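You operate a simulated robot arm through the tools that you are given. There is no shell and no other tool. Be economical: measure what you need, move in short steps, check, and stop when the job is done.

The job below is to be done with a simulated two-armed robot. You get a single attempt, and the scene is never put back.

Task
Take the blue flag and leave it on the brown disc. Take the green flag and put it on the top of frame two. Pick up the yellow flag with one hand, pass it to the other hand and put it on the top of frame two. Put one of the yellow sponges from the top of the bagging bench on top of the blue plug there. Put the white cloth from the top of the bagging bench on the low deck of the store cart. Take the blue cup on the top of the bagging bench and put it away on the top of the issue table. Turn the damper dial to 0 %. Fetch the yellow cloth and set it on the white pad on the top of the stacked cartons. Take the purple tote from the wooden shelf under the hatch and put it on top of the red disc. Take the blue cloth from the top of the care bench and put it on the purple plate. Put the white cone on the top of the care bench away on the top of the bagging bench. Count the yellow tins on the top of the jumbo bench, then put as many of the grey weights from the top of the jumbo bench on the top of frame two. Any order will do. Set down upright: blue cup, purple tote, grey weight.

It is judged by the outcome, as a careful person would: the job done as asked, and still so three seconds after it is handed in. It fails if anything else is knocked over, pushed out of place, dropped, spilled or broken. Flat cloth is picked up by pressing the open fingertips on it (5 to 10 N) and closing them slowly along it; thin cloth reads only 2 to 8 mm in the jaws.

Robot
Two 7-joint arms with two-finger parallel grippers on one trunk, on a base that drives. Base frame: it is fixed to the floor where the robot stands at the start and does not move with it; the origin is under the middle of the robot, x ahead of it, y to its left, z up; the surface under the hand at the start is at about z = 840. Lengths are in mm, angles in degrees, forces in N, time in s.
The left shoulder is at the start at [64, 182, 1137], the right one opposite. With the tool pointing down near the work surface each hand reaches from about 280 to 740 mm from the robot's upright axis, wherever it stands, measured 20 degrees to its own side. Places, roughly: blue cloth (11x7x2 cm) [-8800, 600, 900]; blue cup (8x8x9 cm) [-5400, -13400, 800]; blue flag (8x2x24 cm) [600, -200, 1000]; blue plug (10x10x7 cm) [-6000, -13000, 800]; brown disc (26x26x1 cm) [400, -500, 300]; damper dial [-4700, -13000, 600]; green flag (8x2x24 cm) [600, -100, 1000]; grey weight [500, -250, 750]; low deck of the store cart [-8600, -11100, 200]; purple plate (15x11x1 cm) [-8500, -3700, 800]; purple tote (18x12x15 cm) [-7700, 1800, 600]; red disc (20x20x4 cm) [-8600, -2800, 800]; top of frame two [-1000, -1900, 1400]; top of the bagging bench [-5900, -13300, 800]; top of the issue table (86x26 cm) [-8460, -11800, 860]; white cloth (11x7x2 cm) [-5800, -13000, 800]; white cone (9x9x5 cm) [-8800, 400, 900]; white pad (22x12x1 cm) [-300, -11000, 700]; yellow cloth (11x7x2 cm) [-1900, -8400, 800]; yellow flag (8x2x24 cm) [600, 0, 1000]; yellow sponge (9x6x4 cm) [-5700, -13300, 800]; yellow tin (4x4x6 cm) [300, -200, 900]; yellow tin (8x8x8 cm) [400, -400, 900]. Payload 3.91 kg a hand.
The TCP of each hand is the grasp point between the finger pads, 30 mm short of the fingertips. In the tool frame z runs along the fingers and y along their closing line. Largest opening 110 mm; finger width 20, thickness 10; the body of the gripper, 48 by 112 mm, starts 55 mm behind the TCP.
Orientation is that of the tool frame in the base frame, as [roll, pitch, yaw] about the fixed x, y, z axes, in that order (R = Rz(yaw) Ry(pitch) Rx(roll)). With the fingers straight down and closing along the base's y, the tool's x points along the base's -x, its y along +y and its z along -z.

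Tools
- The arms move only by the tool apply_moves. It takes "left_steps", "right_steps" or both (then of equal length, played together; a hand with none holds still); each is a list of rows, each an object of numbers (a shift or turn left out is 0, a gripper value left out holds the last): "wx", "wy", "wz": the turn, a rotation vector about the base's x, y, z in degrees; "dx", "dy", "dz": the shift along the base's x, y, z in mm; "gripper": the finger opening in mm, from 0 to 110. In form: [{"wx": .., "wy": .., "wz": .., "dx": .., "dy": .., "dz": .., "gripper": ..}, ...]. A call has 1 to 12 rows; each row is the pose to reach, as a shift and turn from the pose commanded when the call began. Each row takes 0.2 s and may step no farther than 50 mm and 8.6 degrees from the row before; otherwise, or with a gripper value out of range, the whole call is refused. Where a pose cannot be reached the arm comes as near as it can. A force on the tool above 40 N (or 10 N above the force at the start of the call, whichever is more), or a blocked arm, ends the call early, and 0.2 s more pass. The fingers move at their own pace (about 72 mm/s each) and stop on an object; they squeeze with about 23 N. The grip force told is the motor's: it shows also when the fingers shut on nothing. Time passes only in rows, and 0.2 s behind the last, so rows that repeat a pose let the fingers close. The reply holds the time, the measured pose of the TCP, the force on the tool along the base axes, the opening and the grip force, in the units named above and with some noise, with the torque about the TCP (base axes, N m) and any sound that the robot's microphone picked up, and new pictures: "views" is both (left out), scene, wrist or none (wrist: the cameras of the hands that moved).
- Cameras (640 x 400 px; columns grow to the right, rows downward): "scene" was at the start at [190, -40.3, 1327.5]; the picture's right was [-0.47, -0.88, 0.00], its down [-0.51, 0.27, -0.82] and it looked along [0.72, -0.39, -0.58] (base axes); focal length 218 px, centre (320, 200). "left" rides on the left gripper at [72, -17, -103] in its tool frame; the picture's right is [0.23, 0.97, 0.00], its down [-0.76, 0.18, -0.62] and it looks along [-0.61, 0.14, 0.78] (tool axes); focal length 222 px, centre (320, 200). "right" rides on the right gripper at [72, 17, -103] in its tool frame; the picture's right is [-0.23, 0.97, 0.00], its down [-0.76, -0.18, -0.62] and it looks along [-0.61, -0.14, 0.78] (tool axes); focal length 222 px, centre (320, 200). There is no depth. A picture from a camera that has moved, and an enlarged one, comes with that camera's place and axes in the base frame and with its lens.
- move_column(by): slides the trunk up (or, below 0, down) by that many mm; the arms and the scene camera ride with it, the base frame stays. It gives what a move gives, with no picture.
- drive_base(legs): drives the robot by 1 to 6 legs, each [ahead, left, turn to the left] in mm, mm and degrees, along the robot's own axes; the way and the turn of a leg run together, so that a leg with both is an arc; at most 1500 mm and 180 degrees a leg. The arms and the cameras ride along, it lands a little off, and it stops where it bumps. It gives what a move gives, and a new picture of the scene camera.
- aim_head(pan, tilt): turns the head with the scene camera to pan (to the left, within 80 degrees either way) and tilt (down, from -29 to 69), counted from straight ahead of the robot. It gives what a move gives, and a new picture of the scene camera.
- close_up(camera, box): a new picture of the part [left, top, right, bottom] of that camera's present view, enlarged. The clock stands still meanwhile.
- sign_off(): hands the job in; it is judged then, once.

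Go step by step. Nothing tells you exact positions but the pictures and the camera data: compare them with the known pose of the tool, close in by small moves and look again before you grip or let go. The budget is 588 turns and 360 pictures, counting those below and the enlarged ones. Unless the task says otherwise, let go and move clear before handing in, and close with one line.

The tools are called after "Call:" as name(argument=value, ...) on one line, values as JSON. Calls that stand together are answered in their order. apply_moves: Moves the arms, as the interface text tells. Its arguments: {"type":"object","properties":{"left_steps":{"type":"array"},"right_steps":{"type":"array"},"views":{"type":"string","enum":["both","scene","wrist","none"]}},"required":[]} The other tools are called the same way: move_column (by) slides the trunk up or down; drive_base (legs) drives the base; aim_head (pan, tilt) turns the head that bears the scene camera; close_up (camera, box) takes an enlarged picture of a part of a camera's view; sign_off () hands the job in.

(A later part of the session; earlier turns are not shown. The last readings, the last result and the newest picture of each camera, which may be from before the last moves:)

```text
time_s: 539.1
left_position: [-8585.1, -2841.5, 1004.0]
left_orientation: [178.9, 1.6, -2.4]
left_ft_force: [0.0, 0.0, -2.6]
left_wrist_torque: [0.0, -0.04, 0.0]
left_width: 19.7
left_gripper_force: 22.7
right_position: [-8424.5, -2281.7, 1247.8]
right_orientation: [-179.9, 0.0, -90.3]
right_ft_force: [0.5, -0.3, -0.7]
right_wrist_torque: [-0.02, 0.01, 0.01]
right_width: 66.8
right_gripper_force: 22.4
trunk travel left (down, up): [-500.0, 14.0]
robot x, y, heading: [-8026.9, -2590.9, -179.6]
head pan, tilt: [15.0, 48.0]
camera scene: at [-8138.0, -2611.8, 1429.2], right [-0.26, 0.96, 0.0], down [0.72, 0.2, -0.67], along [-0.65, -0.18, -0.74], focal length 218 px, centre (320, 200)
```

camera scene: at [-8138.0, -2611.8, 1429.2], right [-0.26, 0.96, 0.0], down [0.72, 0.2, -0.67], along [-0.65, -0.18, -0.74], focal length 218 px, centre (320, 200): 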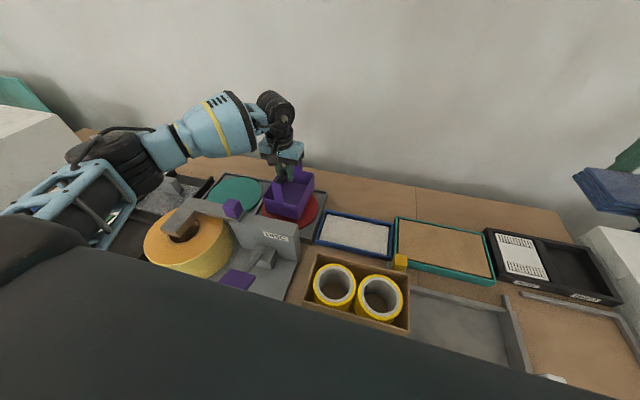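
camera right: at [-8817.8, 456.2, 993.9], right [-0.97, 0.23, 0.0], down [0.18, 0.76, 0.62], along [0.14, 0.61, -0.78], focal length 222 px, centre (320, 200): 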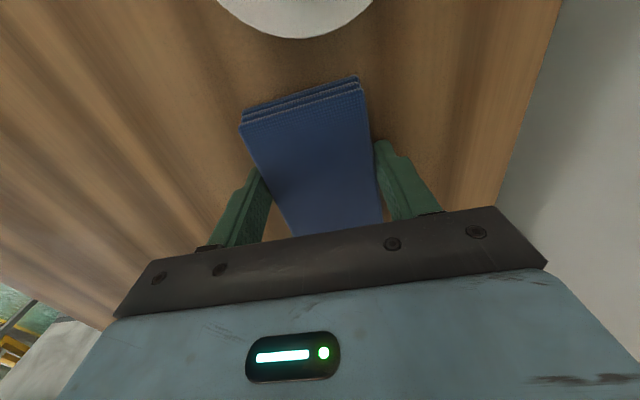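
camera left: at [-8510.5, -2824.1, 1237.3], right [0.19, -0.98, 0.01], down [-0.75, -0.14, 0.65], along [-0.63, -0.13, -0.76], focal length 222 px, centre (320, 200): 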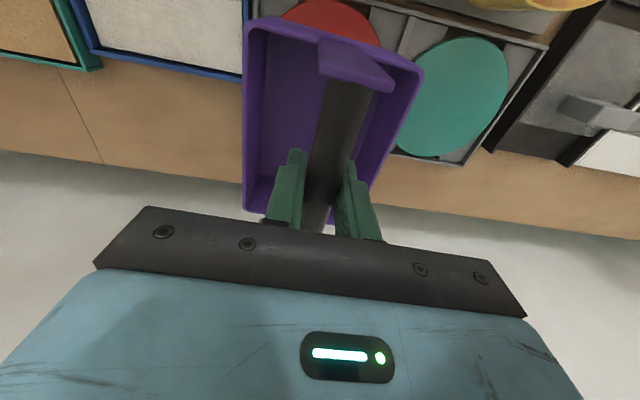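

Call:
apply_moves(left_steps=[{"dz": -5}, {"dz": -10}, {"dz": -15}, {"dz": -20}, {"dz": -24}, {"dz": -28}, {"dz": -32}, {"dz": -36}], views="wrist")

```text
time_s: 540.9
left_position: [-8585.1, -2842.7, 971.6]
left_orientation: [179.0, 1.9, -2.3]
left_ft_force: [4.4, -2.0, 11.1]
left_wrist_torque: [0.02, 0.54, 0.07]
left_width: 19.5
left_gripper_force: 23.1
right_position: [-8421.1, -2280.5, 1249.7]
right_orientation: [179.8, -0.2, -90.3]
right_ft_force: [0.6, 0.1, -0.6]
right_wrist_torque: [0.02, 0.0, -0.01]
right_width: 67.0
right_gripper_force: 22.8
trunk travel left (down, up): [-500.0, 14.0]
robot x, y, heading: [-8031.4, -2589.8, -179.7]
head pan, tilt: [15.0, 48.0]
camera left: at [-8508.8, -2827.0, 1071.8], right [0.19, -0.98, 0.01], down [-0.75, -0.14, 0.65], along [-0.64, -0.13, -0.76], focal length 222 px, centre (320, 200)
```

left: 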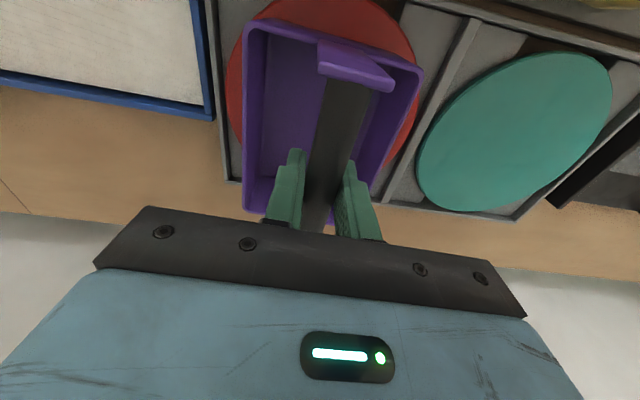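

The tote is about 20 mm too far toward the wall. I'll lift slightly, shift and set it down centred.

Call:
apply_moves(left_steps=[{"dz": 10}, {"dz": 15, "dx": 10}, {"dz": 15, "dx": 19}, {"dz": 8, "dx": 19}, {"dz": 4, "dx": 19}, {"dz": 1, "dx": 19}, {"dz": -2, "dx": 19}, {"dz": -4, "dx": 19}], views="wrist")

```text
time_s: 542.7
left_position: [-8567.0, -2841.1, 966.5]
left_orientation: [179.1, 1.9, -2.3]
left_ft_force: [-0.2, -5.1, 19.2]
left_wrist_torque: [-0.03, 0.02, 0.04]
left_width: 20.0
left_gripper_force: 22.5
right_position: [-8422.0, -2282.1, 1248.2]
right_orientation: [179.8, -0.2, -90.3]
right_ft_force: [-0.2, -0.1, -0.3]
right_wrist_torque: [0.01, 0.0, -0.01]
right_width: 67.2
right_gripper_force: 22.8
trunk travel left (down, up): [-500.0, 14.0]
robot x, y, heading: [-8028.1, -2591.7, -179.7]
head pan, tilt: [15.0, 48.0]
camera left: at [-8490.4, -2826.6, 1067.8], right [0.19, -0.98, 0.01], down [-0.75, -0.14, 0.65], along [-0.64, -0.13, -0.76], focal length 222 px, centre (320, 200)
```

left: 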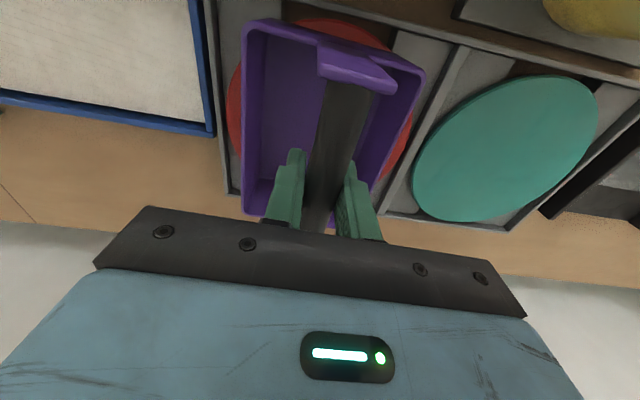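

Flat, even contact. Releasing and rising.

Call:
apply_moves(left_steps=[{"dz": 1.5, "gripper": 35}, {"dz": 1.5, "gripper": 55}, {"dz": 1.5, "gripper": 55}, {"dz": 30}, {"dz": 70}, {"dz": 115}, {"dz": 160, "dx": 10}, {"dz": 200, "dx": 40}, {"dz": 220, "dx": 80}, {"dz": 230, "dx": 120}, {"dz": 235, "dx": 165}], views="scene")

```text
time_s: 545.1
left_position: [-8400.2, -2844.1, 1199.5]
left_orientation: [178.9, 1.6, -2.4]
left_ft_force: [1.1, -0.2, -0.6]
left_wrist_torque: [-0.02, 0.01, 0.01]
left_width: 55.0
left_gripper_force: 0.1
right_position: [-8421.1, -2282.1, 1248.1]
right_orientation: [179.8, -0.1, -90.4]
right_ft_force: [0.2, -0.1, -0.4]
right_wrist_torque: [-0.02, 0.04, -0.01]
right_width: 67.1
right_gripper_force: 23.1
trunk travel left (down, up): [-500.0, 14.0]
robot x, y, heading: [-8031.2, -2594.3, -179.5]
head pan, tilt: [15.0, 48.0]
camera scene: at [-8136.1, -2612.0, 1429.4], right [-0.26, 0.96, 0.0], down [0.72, 0.2, -0.67], along [-0.65, -0.18, -0.74], focal length 218 px, centre (320, 200)
```

scene: 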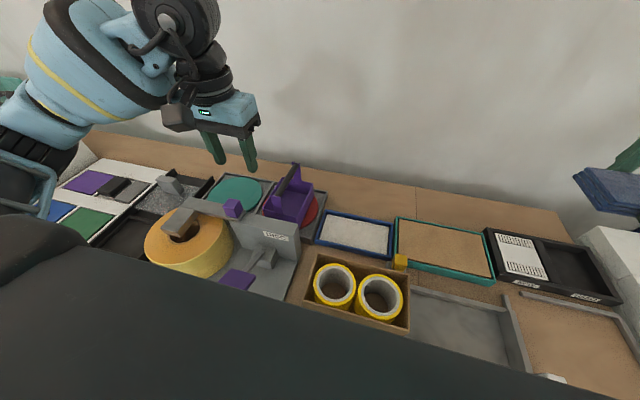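

The tote stands on the red disc. I'll back off, move along to the purple plate, and approach with the cloth.

Call:
drive_base(legs=[[-250, 0, 0], [0, 1400, 0]])

Call:
aim_head(pan=-20, tilt=40)

```text
time_s: 559.0
left_position: [-8132.5, -4260.8, 1198.4]
left_orientation: [179.1, 1.6, -1.3]
left_ft_force: [0.8, 0.4, -0.5]
left_wrist_torque: [0.02, 0.03, -0.01]
left_width: 55.0
left_gripper_force: 0.1
right_position: [-8163.5, -3700.1, 1246.9]
right_orientation: [179.9, -0.2, -89.3]
right_ft_force: [-0.8, -0.2, -0.4]
right_wrist_torque: [-0.04, -0.02, 0.04]
right_width: 67.1
right_gripper_force: 23.1
trunk travel left (down, up): [-500.0, 14.0]
robot x, y, heading: [-7767.4, -4000.4, -178.6]
head pan, tilt: [15.0, 48.0]
camera scene: at [-7872.8, -4024.5, 1429.2], right [-0.28, 0.96, 0.0], down [0.71, 0.21, -0.67], along [-0.64, -0.19, -0.74], focal length 218 px, centre (320, 200)
```

scene: 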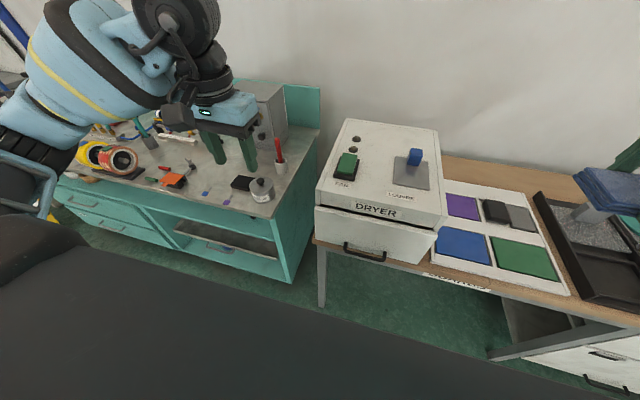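

```text
time_s: 560.0
left_position: [-8133.2, -4260.8, 1198.1]
left_orientation: [179.0, 1.6, -1.3]
left_ft_force: [0.5, 0.1, 0.1]
left_wrist_torque: [0.01, 0.01, 0.01]
left_width: 55.1
left_gripper_force: 0.1
right_position: [-8164.1, -3700.3, 1246.9]
right_orientation: [179.9, -0.1, -89.3]
right_ft_force: [0.3, 0.3, -0.4]
right_wrist_torque: [0.01, 0.01, 0.0]
right_width: 67.1
right_gripper_force: 23.0
trunk travel left (down, up): [-500.0, 14.0]
robot x, y, heading: [-7764.9, -4005.6, -179.1]
head pan, tilt: [-20.0, 40.0]
camera scene: at [-7877.7, -3975.2, 1440.7], right [0.32, 0.95, 0.0], down [0.61, -0.21, -0.77], along [-0.73, 0.25, -0.64], focal length 218 px, centre (320, 200)
```

scene: 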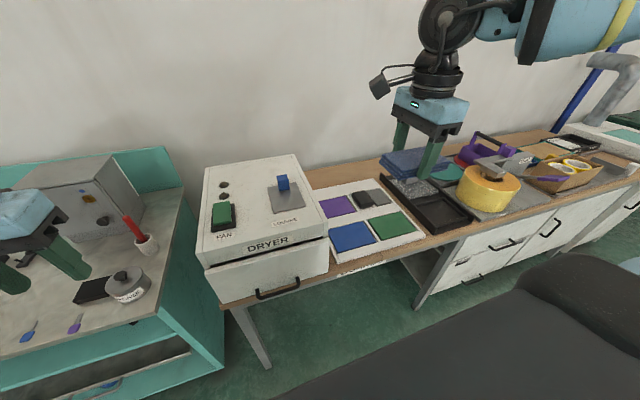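

The purple plate is near [-8497, -3684] on the counter. Driving in.

Call:
drive_base(legs=[[255, 0, -1]])

Call:
apply_moves(right_steps=[{"dx": -20, "dy": 4, "dz": -30}, {"dx": -40, "dy": 8, "dz": -65}, {"dx": -60, "dy": 12, "dz": -100}, {"dx": -70, "dy": 16, "dz": -140}, {"dx": -75, "dy": 16, "dz": -180}, {"dx": -78, "dy": 16, "dz": -220}, {"dx": -78, "dy": 16, "dz": -250}], views="wrist")

```text
time_s: 561.9
left_position: [-8377.5, -4254.4, 1197.1]
left_orientation: [179.0, 1.4, -2.4]
left_ft_force: [-0.1, -0.3, -1.0]
left_wrist_torque: [-0.02, 0.02, -0.02]
left_width: 54.8
left_gripper_force: 0.1
right_position: [-8399.0, -3692.3, 1245.6]
right_orientation: [-179.9, -0.3, -90.2]
right_ft_force: [0.4, -0.5, 0.2]
right_wrist_torque: [0.01, -0.01, 0.01]
right_width: 66.7
right_gripper_force: 22.9
trunk travel left (down, up): [-500.0, 14.0]
robot x, y, heading: [-8002.9, -4000.6, -179.9]
head pan, tilt: [-20.0, 40.0]
stopped in leg 1: the robot was blocked; the commanded pose is now the measured one
camera scene: at [-8116.4, -3972.7, 1440.3], right [0.34, 0.94, 0.0], down [0.61, -0.22, -0.76], along [-0.72, 0.26, -0.64], focal length 218 px, centre (320, 200)
```

scene: 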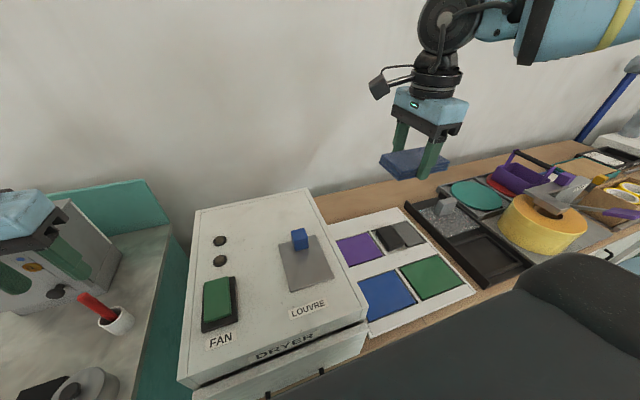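

```text
time_s: 563.5
left_position: [-8374.8, -4253.6, 1197.4]
left_orientation: [179.0, 1.5, -2.4]
left_ft_force: [0.2, -0.3, 0.6]
left_wrist_torque: [0.02, 0.01, -0.01]
left_width: 54.9
left_gripper_force: 0.0
right_position: [-8474.8, -3677.6, 999.5]
right_orientation: [179.9, -0.2, -90.3]
right_ft_force: [-0.3, 0.2, -0.9]
right_wrist_torque: [-0.02, 0.02, -0.03]
right_width: 67.0
right_gripper_force: 22.6
trunk travel left (down, up): [-500.0, 14.0]
robot x, y, heading: [-7999.9, -4003.1, -180.0]
head pan, tilt: [-20.0, 40.0]
camera right: at [-8493.4, -3749.7, 1101.9], right [-0.97, 0.23, 0.0], down [0.18, 0.76, 0.62], along [0.14, 0.6, -0.78], focal length 222 px, centre (320, 200)
```

right: 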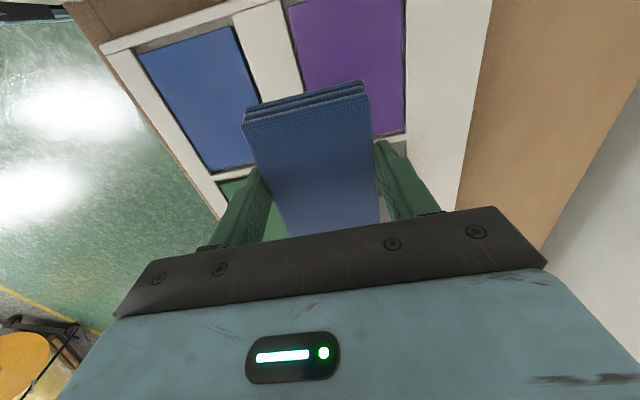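

Plate spans x -8571..-8464 with its centre near [-8517, -3701]. I'll shift over it and lower to contact.

Call:
apply_moves(right_steps=[{"dx": -20, "dy": -10}, {"dx": -42, "dy": -23}, {"dx": -42, "dy": -23, "dz": -30}, {"dx": -42, "dy": -23, "dz": -60}, {"dx": -42, "dy": -23, "dz": -85}], views="wrist")

```text
time_s: 564.7
left_position: [-8374.9, -4254.2, 1197.3]
left_orientation: [179.0, 1.5, -2.3]
left_ft_force: [0.4, 0.2, -0.1]
left_wrist_torque: [0.0, 0.0, 0.0]
left_width: 55.1
left_gripper_force: 0.1
right_position: [-8517.1, -3699.8, 911.2]
right_orientation: [-180.0, -0.3, -90.4]
right_ft_force: [-0.4, 0.6, 0.5]
right_wrist_torque: [0.0, -0.04, -0.01]
right_width: 67.1
right_gripper_force: 22.9
trunk travel left (down, up): [-500.0, 14.0]
robot x, y, heading: [-8003.1, -4003.5, -179.7]
head pan, tilt: [-20.0, 40.0]
camera right: at [-8534.4, -3771.5, 1015.9], right [-0.97, 0.23, 0.0], down [0.18, 0.76, 0.62], along [0.14, 0.6, -0.78], focal length 222 px, centre (320, 200)
```

right: 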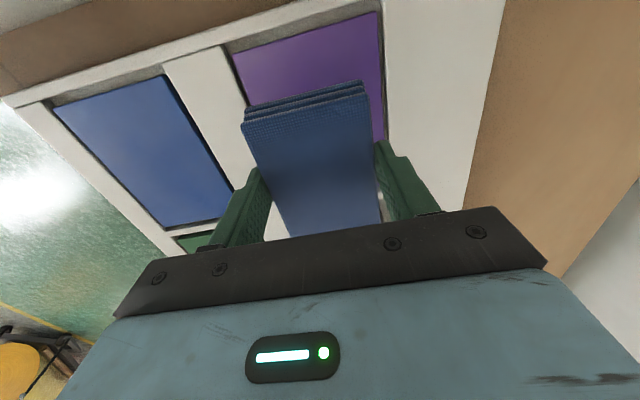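

Well centred. Lowering to contact.

Call:
apply_moves(right_steps=[{"dx": -3, "dz": -10}, {"dx": -3, "dz": -20}, {"dx": -3, "dz": -25}, {"dx": -3, "dz": -29}, {"dx": -3, "dz": -33}, {"dx": -3, "dz": -37}, {"dx": -3, "dz": -41}, {"dx": -3, "dz": -45}, {"dx": -3, "dz": -49}, {"dx": -3, "dz": -53}], views="none")

```text
time_s: 566.9
left_position: [-8375.2, -4254.6, 1197.4]
left_orientation: [179.0, 1.6, -2.4]
left_ft_force: [-0.8, -0.2, -0.2]
left_wrist_torque: [0.03, -0.03, -0.01]
left_width: 55.2
left_gripper_force: 0.1
right_position: [-8500.0, -3689.9, 883.1]
right_orientation: [-180.0, -0.2, -90.3]
right_ft_force: [0.3, 0.5, -0.5]
right_wrist_torque: [-0.03, 0.0, 0.02]
right_width: 66.8
right_gripper_force: 23.3
right hand out of reach, approached as far as the arm can: row 2, 3, 4, 5, 6, 7, 8, 9, 10
trunk travel left (down, up): [-500.0, 14.0]
robot x, y, heading: [-8000.6, -4002.5, -179.8]
head pan, tilt: [-20.0, 40.0]
```

The arm is at its low limit with the trunk raised. I'll lift the hand, lower the trunk 100 mm, then continue.

Call:
apply_moves(right_steps=[{"dz": 35}, {"dz": 70, "dx": -10, "dy": -6}, {"dz": 105, "dx": -20, "dy": -10}, {"dz": 105, "dx": -20, "dy": -10}], views="none")

Call:
move_column(by=-80)

```text
time_s: 567.9
left_position: [-8374.8, -4252.8, 1197.4]
left_orientation: [179.0, 1.4, -2.4]
left_ft_force: [-0.5, 0.7, 0.0]
left_wrist_torque: [-0.04, 0.02, 0.02]
left_width: 55.1
left_gripper_force: 0.1
right_position: [-8520.4, -3700.0, 986.8]
right_orientation: [-180.0, -0.2, -90.4]
right_ft_force: [-0.4, -0.1, -1.0]
right_wrist_torque: [0.0, -0.01, 0.02]
right_width: 67.1
right_gripper_force: 22.8
trunk travel left (down, up): [-500.0, 14.0]
robot x, y, heading: [-8002.2, -4006.4, -179.8]
head pan, tilt: [-20.0, 40.0]
```

```text
time_s: 569.1
left_position: [-8374.6, -4254.1, 1119.2]
left_orientation: [179.1, 1.6, -2.2]
left_ft_force: [0.2, 0.6, 0.5]
left_wrist_torque: [0.0, 0.01, 0.03]
left_width: 54.9
left_gripper_force: 0.0
right_position: [-8520.2, -3700.3, 908.6]
right_orientation: [179.9, -0.2, -90.3]
right_ft_force: [0.8, 0.3, 0.5]
right_wrist_torque: [0.01, 0.02, -0.01]
right_width: 67.0
right_gripper_force: 22.8
trunk travel left (down, up): [-420.0, 94.0]
robot x, y, heading: [-8003.9, -4004.6, -179.8]
head pan, tilt: [-20.0, 40.0]
```

Call:
apply_moves(right_steps=[{"dz": -10}, {"dz": -20}, {"dz": -25}, {"dz": -29}, {"dz": -33}, {"dz": -36}, {"dz": -39}, {"dz": -42}, {"dz": -45}, {"dz": -48}], views="wrist")

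```text
time_s: 571.3
left_position: [-8375.1, -4253.3, 1118.3]
left_orientation: [179.0, 1.6, -2.4]
left_ft_force: [-0.6, 0.0, -0.1]
left_wrist_torque: [0.01, -0.02, 0.03]
left_width: 54.9
left_gripper_force: 0.1
right_position: [-8521.3, -3698.6, 858.6]
right_orientation: [179.9, -0.1, -90.4]
right_ft_force: [0.0, -0.2, -0.6]
right_wrist_torque: [-0.01, -0.01, -0.01]
right_width: 67.3
right_gripper_force: 23.1
trunk travel left (down, up): [-420.0, 94.0]
robot x, y, heading: [-8003.4, -4000.1, -179.6]
head pan, tilt: [-20.0, 40.0]
camera right: at [-8538.0, -3771.2, 963.4], right [-0.97, 0.23, 0.0], down [0.18, 0.76, 0.62], along [0.14, 0.6, -0.78], focal length 222 px, centre (320, 200)
```

right: 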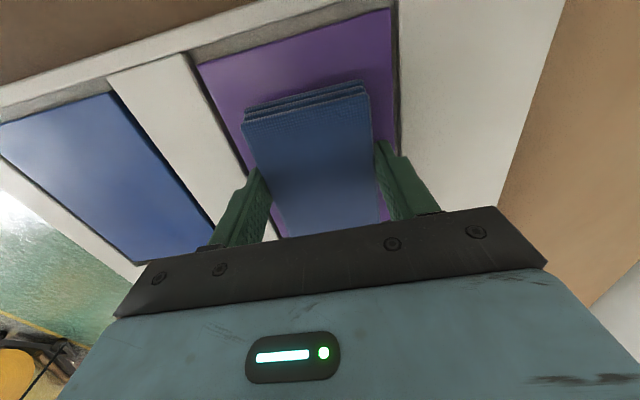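

Call:
apply_moves(right_steps=[{"dz": -5}, {"dz": -10}, {"dz": -14}, {"dz": -18}, {"dz": -22}, {"dz": -26}, {"dz": -30}, {"dz": -34}, {"dz": -38}], views="none")

```text
time_s: 572.4
left_position: [-8372.9, -4254.2, 1118.5]
left_orientation: [179.1, 1.8, -2.4]
left_ft_force: [0.1, 1.2, -0.2]
left_wrist_torque: [0.01, 0.0, -0.02]
left_width: 54.9
left_gripper_force: 0.1
right_position: [-8521.6, -3699.7, 846.0]
right_orientation: [179.6, -0.2, -90.4]
right_ft_force: [8.7, 2.1, 26.3]
right_wrist_torque: [0.11, -1.3, 0.06]
right_width: 66.9
right_gripper_force: 22.9
trunk travel left (down, up): [-420.0, 94.0]
robot x, y, heading: [-8002.9, -4006.5, -180.1]
head pan, tilt: [-20.0, 40.0]
stopped in row 5 (right hand): the force on the tool passed its limit at 47 N (the readings are from after the stop); the commanded pose is now the measured one
```

Contact. I'll ease up 3 mm, release and rise.

Call:
apply_moves(right_steps=[{"dz": 3}, {"dz": 3, "gripper": 76}, {"dz": 3, "gripper": 90}, {"dz": 3, "gripper": 90}, {"dz": 25}, {"dz": 60}, {"dz": 100}, {"dz": 145}], views="wrist")

```text
time_s: 574.2
left_position: [-8373.6, -4253.3, 1117.6]
left_orientation: [179.0, 1.6, -2.4]
left_ft_force: [0.1, -0.2, 0.1]
left_wrist_torque: [0.01, 0.03, -0.01]
left_width: 55.1
left_gripper_force: 0.0
right_position: [-8524.2, -3700.0, 988.3]
right_orientation: [179.7, -0.1, -90.4]
right_ft_force: [-0.2, 0.1, -0.3]
right_wrist_torque: [0.0, 0.0, -0.01]
right_width: 90.0
right_gripper_force: 0.0
trunk travel left (down, up): [-420.0, 94.0]
robot x, y, heading: [-8003.4, -4003.6, -179.9]
head pan, tilt: [-20.0, 40.0]
camera right: at [-8540.7, -3772.0, 1092.7], right [-0.97, 0.23, 0.0], down [0.18, 0.76, 0.62], along [0.14, 0.6, -0.78], focal length 222 px, centre (320, 200)
```

right: 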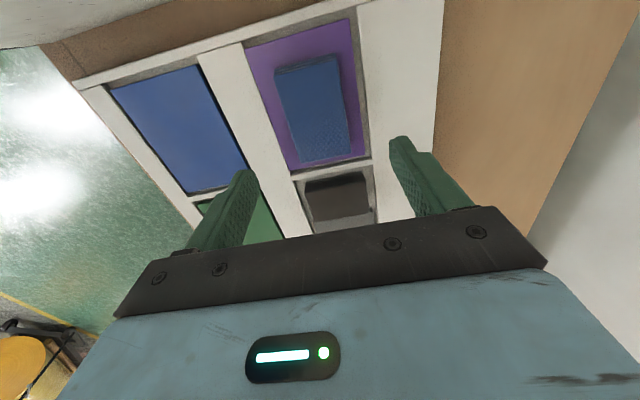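

The blue cloth lies on the purple plate. Next I'll go back to the care bench for the white cone.

Call:
drive_base(legs=[[-300, 0, 0], [0, -1500, 0], [0, -1500, 0], [0, -1180, 0], [300, 0, 0]])

```text
time_s: 613.5
left_position: [-8311.2, -112.5, 1117.4]
left_orientation: [178.9, 1.6, -3.6]
left_ft_force: [0.5, -0.6, 0.3]
left_wrist_torque: [0.03, -0.01, -0.01]
left_width: 54.8
left_gripper_force: 0.1
right_position: [-8447.4, 443.5, 987.8]
right_orientation: [179.8, 0.0, -91.4]
right_ft_force: [-0.5, 0.2, -0.9]
right_wrist_torque: [0.03, -0.03, 0.01]
right_width: 89.8
right_gripper_force: 0.1
trunk travel left (down, up): [-420.0, 94.0]
robot x, y, heading: [-7931.4, 130.9, 179.1]
head pan, tilt: [-20.0, 40.0]
camera scene: at [-8118.1, 163.7, 1344.2], right [0.36, 0.93, 0.0], down [0.6, -0.23, -0.77], along [-0.72, 0.27, -0.64], focal length 218 px, centre (320, 200)
```

scene: 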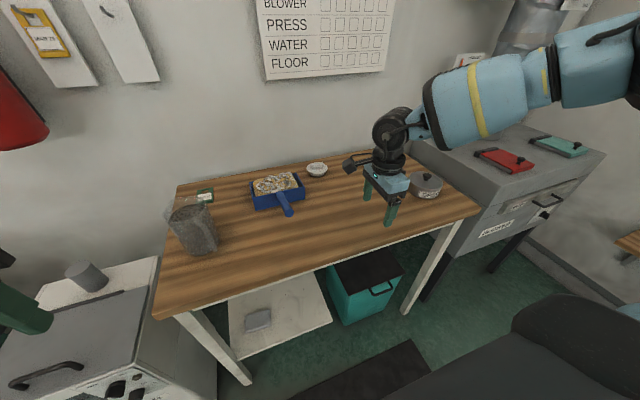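

Call:
drive_base(legs=[[250, 0, 0.9]])

Call:
apply_moves(right_steps=[{"dx": -25, "dy": -5}, {"dx": -50, "dy": -10}, {"dx": -75, "dy": -15}, {"dx": -95, "dy": -18}], views="wrist")

```text
time_s: 615.3
left_position: [-8561.1, -118.2, 1117.8]
left_orientation: [179.0, 1.6, -2.5]
left_ft_force: [-0.3, -0.6, 0.1]
left_wrist_torque: [-0.01, -0.06, 0.0]
left_width: 55.1
left_gripper_force: 0.0
right_position: [-8708.8, 437.2, 988.4]
right_orientation: [179.8, -0.2, -90.5]
right_ft_force: [0.1, 0.2, -0.5]
right_wrist_torque: [0.04, 0.0, 0.01]
right_width: 89.9
right_gripper_force: 0.2
trunk travel left (down, up): [-420.0, 94.0]
robot x, y, heading: [-8189.3, 131.6, -179.7]
head pan, tilt: [-20.0, 40.0]
camera scene: at [-8374.4, 162.6, 1344.2], right [0.34, 0.94, 0.0], down [0.6, -0.22, -0.77], along [-0.72, 0.26, -0.64], focal length 218 px, centre (320, 200)
```

scene: 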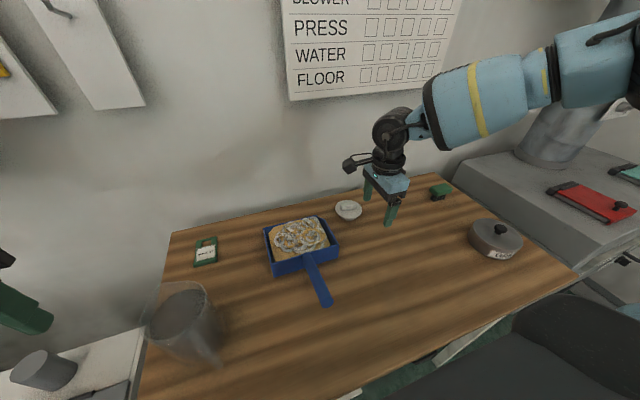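

```text
time_s: 616.3
left_position: [-8562.4, -116.4, 1117.7]
left_orientation: [179.1, 1.5, -2.6]
left_ft_force: [-0.1, 0.1, -0.5]
left_wrist_torque: [0.02, -0.03, -0.01]
left_width: 55.2
left_gripper_force: 0.0
right_position: [-8803.8, 419.8, 987.7]
right_orientation: [179.8, -0.1, -90.5]
right_ft_force: [-0.7, 0.1, -0.6]
right_wrist_torque: [0.0, -0.01, 0.0]
right_width: 90.0
right_gripper_force: 0.0
trunk travel left (down, up): [-420.0, 94.0]
robot x, y, heading: [-8187.6, 132.5, -180.0]
head pan, tilt: [-20.0, 40.0]
camera right: at [-8821.4, 347.0, 1091.3], right [-0.97, 0.24, 0.0], down [0.19, 0.76, 0.62], along [0.14, 0.6, -0.78], focal length 222 px, centre (320, 200)
```

right: 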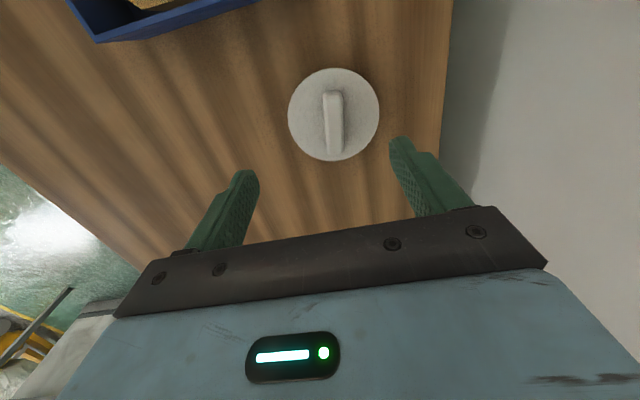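

The cone's grip bar runs along y, which suits this hand orientation. I'll centre and lower over the bar.

Call:
apply_moves(right_steps=[{"dx": -7, "dy": -4, "gripper": 60}, {"dx": -14, "dy": -8, "dz": -20}, {"dx": -14, "dy": -8, "dz": -45}, {"dx": -14, "dy": -8, "dz": -60}, {"dx": -14, "dy": -8, "dz": -66}, {"dx": -14, "dy": -8, "dz": -71}, {"dx": -14, "dy": -8, "dz": -75}], views="wrist")

```text
time_s: 617.9
left_position: [-8559.4, -117.8, 1118.2]
left_orientation: [179.2, 1.8, -2.6]
left_ft_force: [0.5, 0.3, -0.5]
left_wrist_torque: [-0.05, 0.0, -0.02]
left_width: 55.2
left_gripper_force: 0.0
right_position: [-8818.4, 410.4, 915.2]
right_orientation: [179.5, -0.2, -90.5]
right_ft_force: [-0.5, 2.1, 11.4]
right_wrist_torque: [0.09, -0.3, 0.02]
right_width: 60.2
right_gripper_force: 0.3
trunk travel left (down, up): [-420.0, 94.0]
robot x, y, heading: [-8189.9, 134.8, -180.2]
head pan, tilt: [-20.0, 40.0]
camera right: at [-8835.4, 338.7, 1020.0], right [-0.97, 0.24, 0.01], down [0.19, 0.76, 0.62], along [0.14, 0.6, -0.79], focal length 222 px, centre (320, 200)
```

right: 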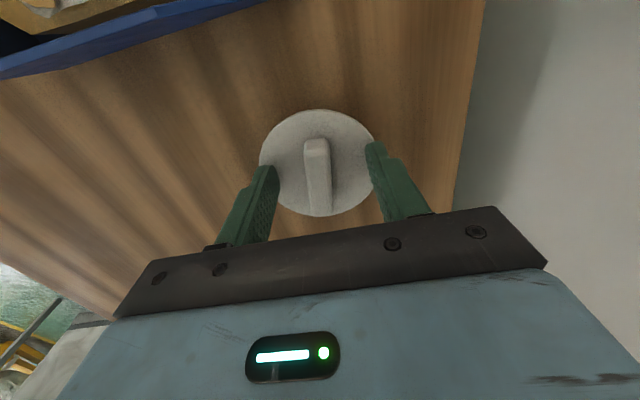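

Call:
apply_moves(right_steps=[{"dz": 1.5, "gripper": 40}, {"dz": 2, "gripper": 20}, {"dz": 2, "gripper": 5}, {"dz": 2, "gripper": 5}, {"dz": 2, "gripper": 5}, {"dz": 10}, {"dz": 35}, {"dz": 70}], views="wrist")

```text
time_s: 619.7
left_position: [-8560.9, -118.5, 1118.3]
left_orientation: [179.2, 1.6, -2.7]
left_ft_force: [-0.5, -0.5, 0.7]
left_wrist_torque: [0.0, -0.03, 0.0]
left_width: 55.0
left_gripper_force: 0.0
right_position: [-8816.6, 411.0, 983.3]
right_orientation: [179.8, -0.1, -90.5]
right_ft_force: [0.9, -0.3, 0.1]
right_wrist_torque: [-0.04, 0.01, 0.01]
right_width: 15.0
right_gripper_force: 23.2
trunk travel left (down, up): [-420.0, 94.0]
robot x, y, heading: [-8189.4, 133.5, -180.2]
head pan, tilt: [-20.0, 40.0]
camera right: at [-8834.5, 339.3, 1088.0], right [-0.97, 0.24, 0.0], down [0.19, 0.76, 0.62], along [0.14, 0.6, -0.78], focal length 222 px, centre (320, 200)
```

right: 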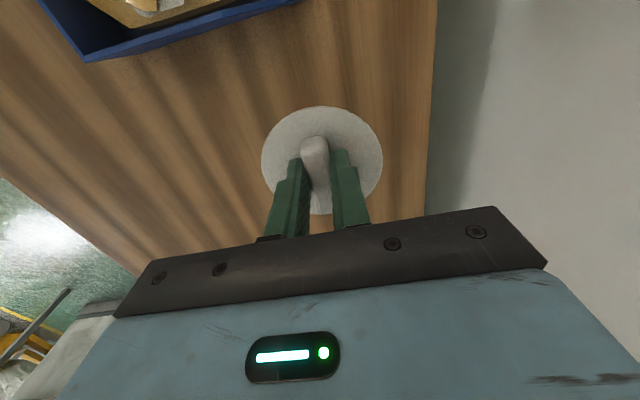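

The cone is gripped. I'll raise and retract, then travel south down the aisle toward the bagging bench.

Call:
apply_moves(right_steps=[{"dz": 35}, {"dz": 70, "dx": 10}, {"dz": 105, "dx": 40}, {"dz": 135, "dx": 75}, {"dz": 155, "dx": 110}, {"dz": 165, "dx": 150}, {"dz": 165, "dx": 190}, {"dz": 165, "dx": 225}], views="none")

Call:
aim_head(pan=0, tilt=20)

Call:
drive_base(legs=[[-600, 0, 0], [0, 0, 90], [1500, -60, 0], [1500, 0, 0], [1500, 0, 0], [800, 0, 0]])

```text
time_s: 621.5
left_position: [-8561.1, -117.3, 1116.7]
left_orientation: [179.0, 1.5, -2.7]
left_ft_force: [0.4, -0.9, 0.5]
left_wrist_torque: [-0.02, 0.02, 0.02]
left_width: 54.9
left_gripper_force: 0.1
right_position: [-8590.5, 411.4, 1149.4]
right_orientation: [179.7, -0.1, -90.5]
right_ft_force: [0.3, -0.3, -0.5]
right_wrist_torque: [-0.03, 0.0, 0.0]
right_width: 14.9
right_gripper_force: 23.1
trunk travel left (down, up): [-420.0, 94.0]
robot x, y, heading: [-8185.0, 131.7, -180.0]
head pan, tilt: [-20.0, 40.0]
```

```text
time_s: 622.4
left_position: [-8560.9, -117.9, 1117.8]
left_orientation: [179.0, 1.6, -2.4]
left_ft_force: [0.2, -0.3, 0.2]
left_wrist_torque: [-0.03, 0.02, 0.0]
left_width: 55.1
left_gripper_force: 0.1
right_position: [-8592.4, 410.7, 1148.1]
right_orientation: [179.6, -0.1, -90.4]
right_ft_force: [0.6, 0.6, -0.9]
right_wrist_torque: [0.0, 0.01, 0.01]
right_width: 15.0
right_gripper_force: 22.6
trunk travel left (down, up): [-420.0, 94.0]
robot x, y, heading: [-8186.2, 133.0, -180.0]
head pan, tilt: [0.0, 20.0]
camera scene: at [-8387.5, 133.7, 1375.6], right [0.0, 1.0, 0.0], down [0.34, 0.0, -0.94], along [-0.94, 0.0, -0.34], focal length 218 px, centre (320, 200)
```

scene: 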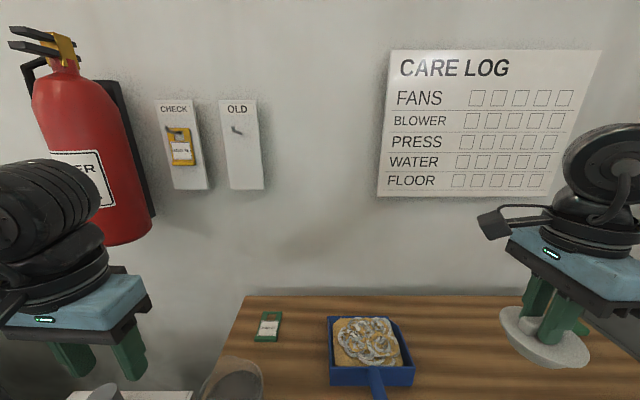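

```text
refused: leg 3 is longer than a leg can be; nothing moved
```

Call:
drive_base(legs=[[-650, 0, 0], [0, 0, 90], [1500, 0, 0], [1500, 0, 0], [1500, 0, 0], [800, 0, 0]])

```text
time_s: 654.5
left_position: [-7373.6, -5502.5, 1118.3]
left_orientation: [179.0, 1.6, 86.7]
left_ft_force: [0.4, 0.4, 0.4]
left_wrist_torque: [-0.03, -0.03, -0.01]
left_width: 54.9
left_gripper_force: 0.0
right_position: [-7902.8, -5525.8, 1148.3]
right_orientation: [179.7, 0.0, -1.1]
right_ft_force: [0.2, 0.5, 0.0]
right_wrist_torque: [-0.01, 0.01, -0.02]
right_width: 15.0
right_gripper_force: 22.9
trunk travel left (down, up): [-420.0, 94.0]
robot x, y, heading: [-7621.0, -5127.4, -90.4]
head pan, tilt: [0.0, 20.0]
camera scene: at [-7622.9, -5322.2, 1375.7], right [-1.0, 0.01, 0.0], down [0.0, 0.34, -0.94], along [-0.01, -0.94, -0.34], focal length 218 px, centre (320, 200)
```

scene: 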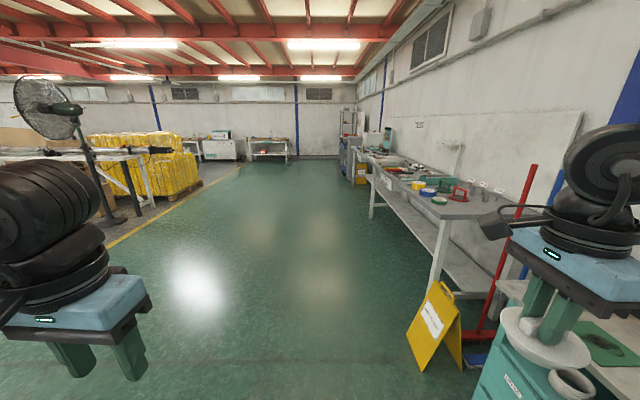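

The aisle is clear all the way, and the bagging bench is at the far wall. Driving on.

Call:
drive_base(legs=[[1500, 0, 0.4], [1500, 0, 0], [1500, 0, 0], [1000, 0, 0]])

```text
time_s: 680.6
left_position: [-7285.9, -10957.7, 1118.0]
left_orientation: [179.0, 1.6, 89.0]
left_ft_force: [0.3, -0.3, 0.2]
left_wrist_torque: [-0.02, -0.01, 0.01]
left_width: 55.2
left_gripper_force: 0.1
right_position: [-7814.4, -11003.8, 1147.9]
right_orientation: [179.6, -0.2, 1.2]
right_ft_force: [-0.1, 1.7, -0.8]
right_wrist_torque: [-0.01, 0.04, 0.0]
right_width: 14.8
right_gripper_force: 22.9
trunk travel left (down, up): [-420.0, 94.0]
robot x, y, heading: [-7547.2, -10594.3, -88.3]
head pan, tilt: [0.0, 20.0]
camera scene: at [-7542.7, -10787.8, 1375.7], right [-1.0, -0.03, 0.0], down [-0.01, 0.34, -0.94], along [0.03, -0.94, -0.34], focal length 218 px, centre (320, 200)
```

scene: 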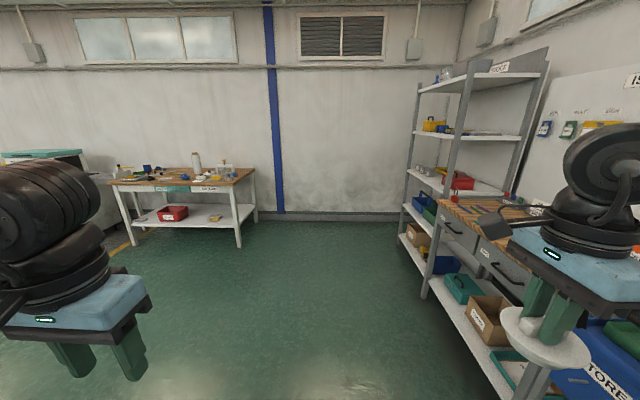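

The bagging bench is ahead on the left. Driving up to it.

Call:
drive_base(legs=[[1250, 750, -1], [600, 750, 0]])

Call:
aim_head(pan=0, tilt=45)

```text
time_s: 694.5
left_position: [-5774.1, -12795.3, 1117.3]
left_orientation: [179.0, 1.6, 87.6]
left_ft_force: [-0.7, -0.1, 0.2]
left_wrist_torque: [-0.02, 0.01, 0.03]
left_width: 54.9
left_gripper_force: 0.0
right_position: [-6303.4, -12827.0, 1147.5]
right_orientation: [179.7, -0.2, -0.4]
right_ft_force: [0.0, 0.4, -0.4]
right_wrist_torque: [0.01, 0.01, -0.01]
right_width: 14.8
right_gripper_force: 23.5
trunk travel left (down, up): [-420.0, 94.0]
robot x, y, heading: [-6023.9, -12420.9, -89.7]
head pan, tilt: [0.0, 20.0]
camera scene: at [-6025.8, -12618.8, 1375.7], right [-1.0, 0.0, 0.0], down [0.0, 0.34, -0.94], along [0.0, -0.94, -0.34], focal length 218 px, centre (320, 200)
```

scene: 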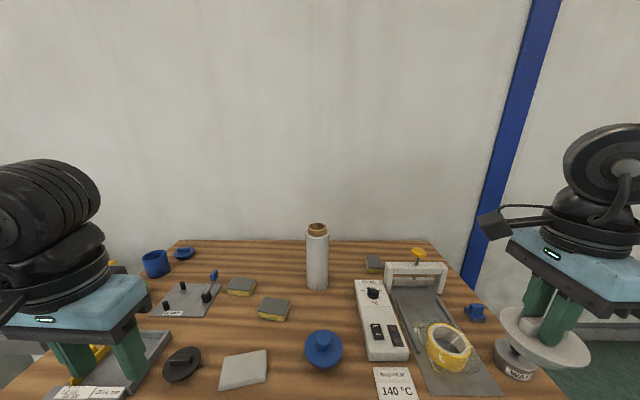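

```text
time_s: 695.4
left_position: [-5773.2, -12794.5, 1118.5]
left_orientation: [179.0, 1.5, 87.7]
left_ft_force: [-0.7, -0.3, -0.6]
left_wrist_torque: [0.0, -0.01, 0.03]
left_width: 55.0
left_gripper_force: 0.0
right_position: [-6303.6, -12827.3, 1148.8]
right_orientation: [179.7, -0.1, -0.2]
right_ft_force: [-0.2, -0.3, -0.4]
right_wrist_torque: [0.0, 0.02, 0.02]
right_width: 14.8
right_gripper_force: 22.7
trunk travel left (down, up): [-420.0, 94.0]
robot x, y, heading: [-6021.0, -12423.1, -89.9]
head pan, tilt: [0.0, 45.0]
camera scene: at [-6025.9, -12606.9, 1337.1], right [-1.0, 0.0, 0.0], down [0.0, 0.71, -0.71], along [0.0, -0.71, -0.71], focal length 218 px, centre (320, 200)
```

scene: 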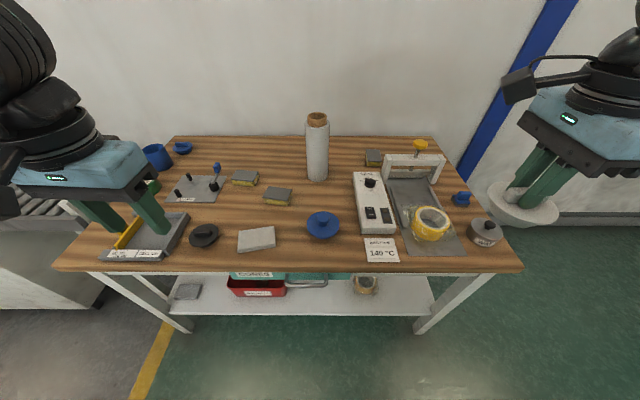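

I can see everything: the blue plug at about [-6013, -13011], white cloth [-5852, -12960], sponges, and the cup at left [-5413, -13303]. First I'll use the left hand for the sponge nearest the plug, and move closer.

Call:
drive_base(legs=[[175, -130, 0]])

Call:
apply_moves(left_steps=[{"wz": 8, "dy": -10, "gripper": 95}, {"wz": 16, "dy": -20}, {"wz": 24, "dy": -30}, {"wz": 32, "dy": -40, "dz": -10}, {"wz": 40, "dy": -55, "dz": -20}, {"wz": 48, "dy": -70, "dz": -30}, {"wz": 56, "dy": -85, "dz": -40}, {"wz": 64, "dy": -100, "dz": -50}, {"wz": 72, "dy": -115, "dz": -60}, {"wz": 80, "dy": -128, "dz": -70}, {"wz": 88, "dy": -136, "dz": -80}], views="wrist")

```text
time_s: 697.1
left_position: [-5902.9, -12967.4, 1117.9]
left_orientation: [179.0, 1.6, 87.4]
left_ft_force: [0.4, -0.8, -0.4]
left_wrist_torque: [-0.01, 0.0, 0.0]
left_width: 55.2
left_gripper_force: 0.1
right_position: [-6432.0, -12998.3, 1147.7]
right_orientation: [179.7, -0.1, -0.4]
right_ft_force: [-0.9, 0.2, -1.0]
right_wrist_torque: [0.03, -0.03, 0.03]
right_width: 14.7
right_gripper_force: 23.1
trunk travel left (down, up): [-420.0, 94.0]
robot x, y, heading: [-6151.3, -12593.8, -89.7]
head pan, tilt: [0.0, 45.0]
camera scene: at [-6154.4, -12779.0, 1337.0], right [-1.0, 0.0, 0.0], down [0.0, 0.71, -0.71], along [0.0, -0.71, -0.71], focal length 218 px, centre (320, 200)
```

scene: 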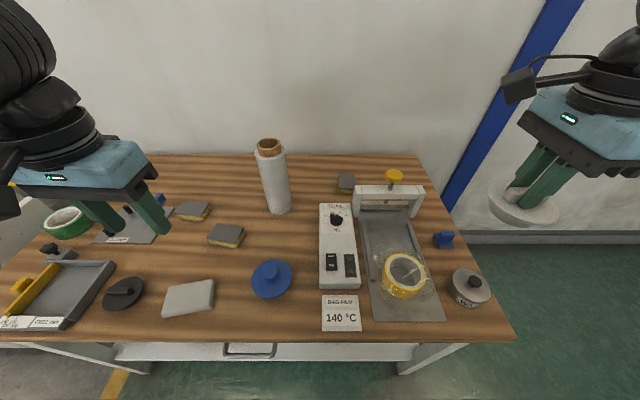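

```text
time_s: 699.5
left_position: [-5903.6, -13104.0, 1036.7]
left_orientation: [179.1, 1.6, 175.8]
left_ft_force: [-0.2, -0.4, -0.2]
left_wrist_torque: [0.03, 0.02, 0.02]
left_width: 95.2
left_gripper_force: 0.0
right_position: [-6431.8, -12998.5, 1148.0]
right_orientation: [179.7, -0.1, -0.4]
right_ft_force: [0.2, 0.5, 0.3]
right_wrist_torque: [0.02, 0.0, -0.01]
right_width: 15.1
right_gripper_force: 22.4
trunk travel left (down, up): [-420.0, 94.0]
robot x, y, heading: [-6151.0, -12598.3, -89.7]
head pan, tilt: [0.0, 45.0]
camera left: at [-5979.7, -13117.8, 1138.0], right [-0.15, 0.99, 0.01], down [0.75, 0.11, 0.65], along [0.64, 0.11, -0.76], focal length 222 px, centre (320, 200)
```

left: 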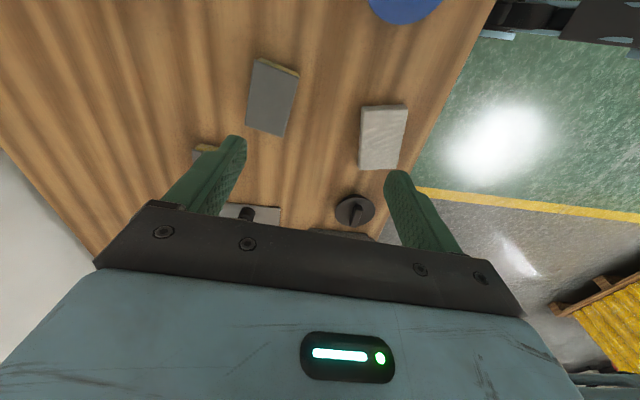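

I'll align over the sponge nearest the plug (rotating about -10° to match), and lower partway.

Call:
apply_moves(left_steps=[{"wz": -5, "dx": 6, "dy": -25, "dz": -20}, {"wz": -10, "dx": 12, "dy": -50, "dz": -45}, {"wz": -10, "dx": 12, "dy": -55, "dz": -75}, {"wz": -10, "dx": 12, "dy": -55, "dz": -95}], views="wrist")

```text
time_s: 700.5
left_position: [-5891.1, -13158.7, 942.9]
left_orientation: [179.0, 1.6, 165.5]
left_ft_force: [0.1, 0.2, -0.8]
left_wrist_torque: [-0.02, -0.01, 0.02]
left_width: 95.0
left_gripper_force: 0.1
right_position: [-6430.9, -12998.7, 1148.7]
right_orientation: [179.6, -0.1, -0.3]
right_ft_force: [0.3, -0.2, 0.1]
right_wrist_torque: [0.02, 0.03, -0.02]
right_width: 15.1
right_gripper_force: 22.8
trunk travel left (down, up): [-420.0, 94.0]
robot x, y, heading: [-6150.1, -12597.6, -89.8]
head pan, tilt: [0.0, 45.0]
camera left: at [-5968.6, -13157.5, 1043.8], right [0.02, 1.0, 0.01], down [0.76, -0.02, 0.65], along [0.65, -0.01, -0.76], focal length 222 px, centre (320, 200)
```

left: 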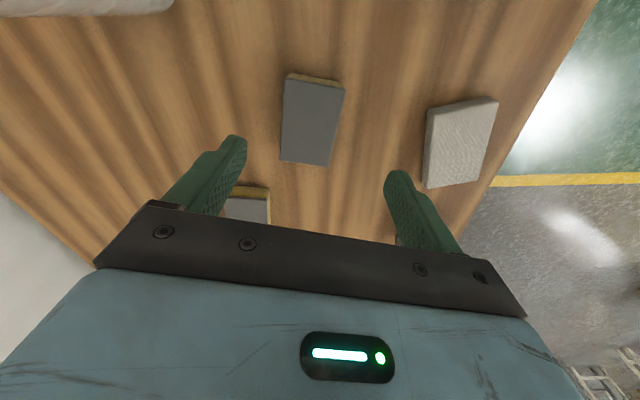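

Call:
apply_moves(left_steps=[{"dx": 4, "dy": -6, "dz": -30}, {"dx": 4, "dy": -6, "dz": -60}, {"dx": 4, "dy": -6, "dz": -75}, {"dx": 4, "dy": -6, "dz": -85}, {"dx": 4, "dy": -6, "dz": -92}, {"dx": 4, "dy": -6, "dz": -99}, {"dx": 4, "dy": -6, "dz": -106}, {"dx": 4, "dy": -6, "dz": -112}, {"dx": 4, "dy": -6, "dz": -118}], views="wrist")

```text
time_s: 702.5
left_position: [-5888.3, -13163.5, 823.4]
left_orientation: [179.1, 1.6, 165.6]
left_ft_force: [0.0, -1.0, -0.5]
left_wrist_torque: [0.0, 0.04, 0.0]
left_width: 95.2
left_gripper_force: 0.1
right_position: [-6432.1, -12999.4, 1148.4]
right_orientation: [179.7, -0.1, -0.4]
right_ft_force: [0.1, -0.3, 0.1]
right_wrist_torque: [0.0, -0.02, -0.02]
right_width: 14.7
right_gripper_force: 23.2
trunk travel left (down, up): [-420.0, 94.0]
robot x, y, heading: [-6153.4, -12595.5, -89.8]
head pan, tilt: [0.0, 45.0]
camera left: at [-5965.7, -13163.3, 924.8], right [0.02, 1.0, 0.01], down [0.76, -0.02, 0.65], along [0.65, -0.01, -0.76], focal length 222 px, centre (320, 200)
```

left: 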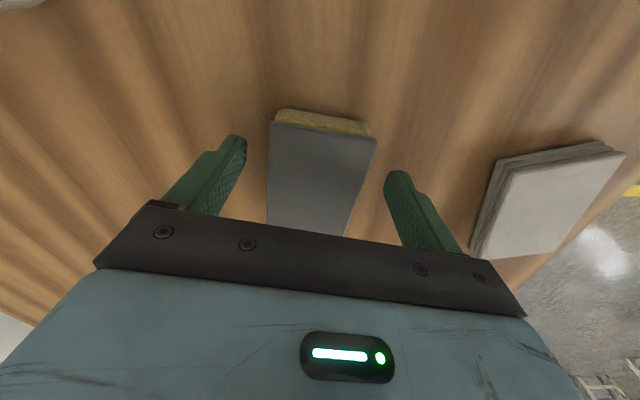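

Call:
apply_moves(left_steps=[{"dz": -4}, {"dz": -8}, {"dz": -8, "gripper": 75}, {"dz": -8, "gripper": 55}, {"dz": -8, "gripper": 40}, {"dz": -8, "gripper": 40}, {"dz": -8, "gripper": 40}], views="none")

```text
time_s: 704.1
left_position: [-5886.7, -13163.3, 815.9]
left_orientation: [179.0, 1.7, 165.5]
left_ft_force: [-0.1, 0.8, 0.5]
left_wrist_torque: [0.0, -0.03, 0.0]
left_width: 59.7
left_gripper_force: 22.8
right_position: [-6432.1, -12997.5, 1148.6]
right_orientation: [179.7, -0.1, -0.4]
right_ft_force: [0.5, 0.0, -0.3]
right_wrist_torque: [0.0, 0.02, 0.02]
right_width: 15.1
right_gripper_force: 23.3
trunk travel left (down, up): [-420.0, 94.0]
robot x, y, heading: [-6151.7, -12591.6, -89.9]
head pan, tilt: [0.0, 45.0]
```

The sponge is gripped. I'll lift and move beyond the plug so the hand camera can see it.

Call:
apply_moves(left_steps=[{"dz": 15}, {"dz": 45}, {"dz": 85}, {"dz": 125, "dx": -10}, {"dz": 160, "dx": -30, "dy": 15}, {"dz": 170, "dx": -70, "dy": 35}, {"dz": 170, "dx": -110, "dy": 60}, {"dz": 170, "dx": -150, "dy": 85}, {"dz": 170, "dx": -190, "dy": 110}, {"dz": 170, "dx": -225, "dy": 125}], views="both")

```text
time_s: 706.3
left_position: [-6113.5, -13038.2, 987.7]
left_orientation: [179.0, 1.7, 165.7]
left_ft_force: [-0.5, 0.2, 0.1]
left_wrist_torque: [0.0, -0.01, 0.01]
left_width: 58.9
left_gripper_force: 23.0
right_position: [-6432.7, -12999.5, 1148.7]
right_orientation: [179.7, 0.0, -0.4]
right_ft_force: [0.0, -0.1, -1.2]
right_wrist_torque: [-0.04, 0.0, -0.02]
right_width: 14.9
right_gripper_force: 23.7
trunk travel left (down, up): [-420.0, 94.0]
robot x, y, heading: [-6153.8, -12594.4, -90.0]
head pan, tilt: [0.0, 45.0]
camera scene: at [-6155.4, -12778.8, 1337.0], right [-1.0, 0.0, 0.0], down [0.0, 0.71, -0.71], along [0.0, -0.71, -0.71], focal length 218 px, centre (320, 200)
camera left: at [-6191.7, -13038.8, 1088.6], right [0.02, 1.0, 0.01], down [0.76, -0.02, 0.65], along [0.65, -0.01, -0.76], focal length 222 px, centre (320, 200)
```

scene: 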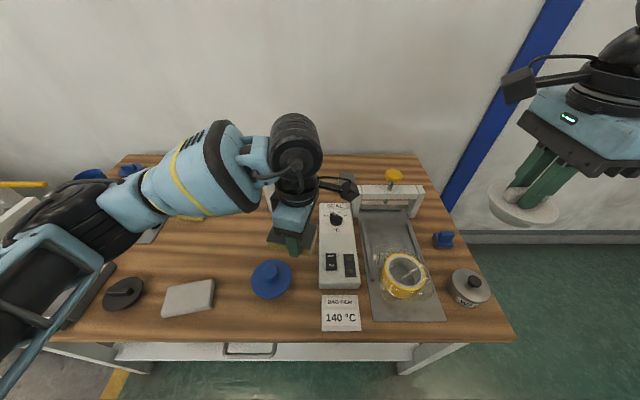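
left: 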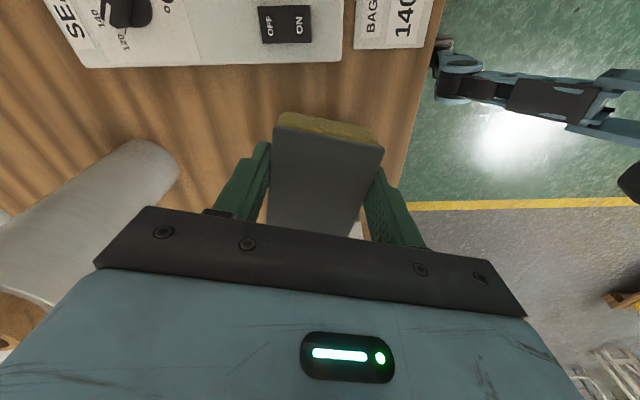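

Call:
close_up(camera="scene", box=[230, 220, 330, 310])

```text
4.44 times, centred on (280, 265) of scene
camera zoom: at [-6155.4, -12778.8, 1337.0], right [-1.0, 0.0, 0.0], down [0.0, 0.71, -0.71], along [0.0, -0.71, -0.71], focal length 970 px, centre (498, -89)
```

zoom: 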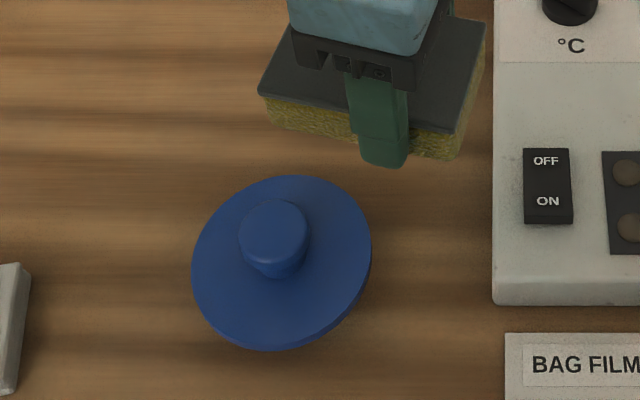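

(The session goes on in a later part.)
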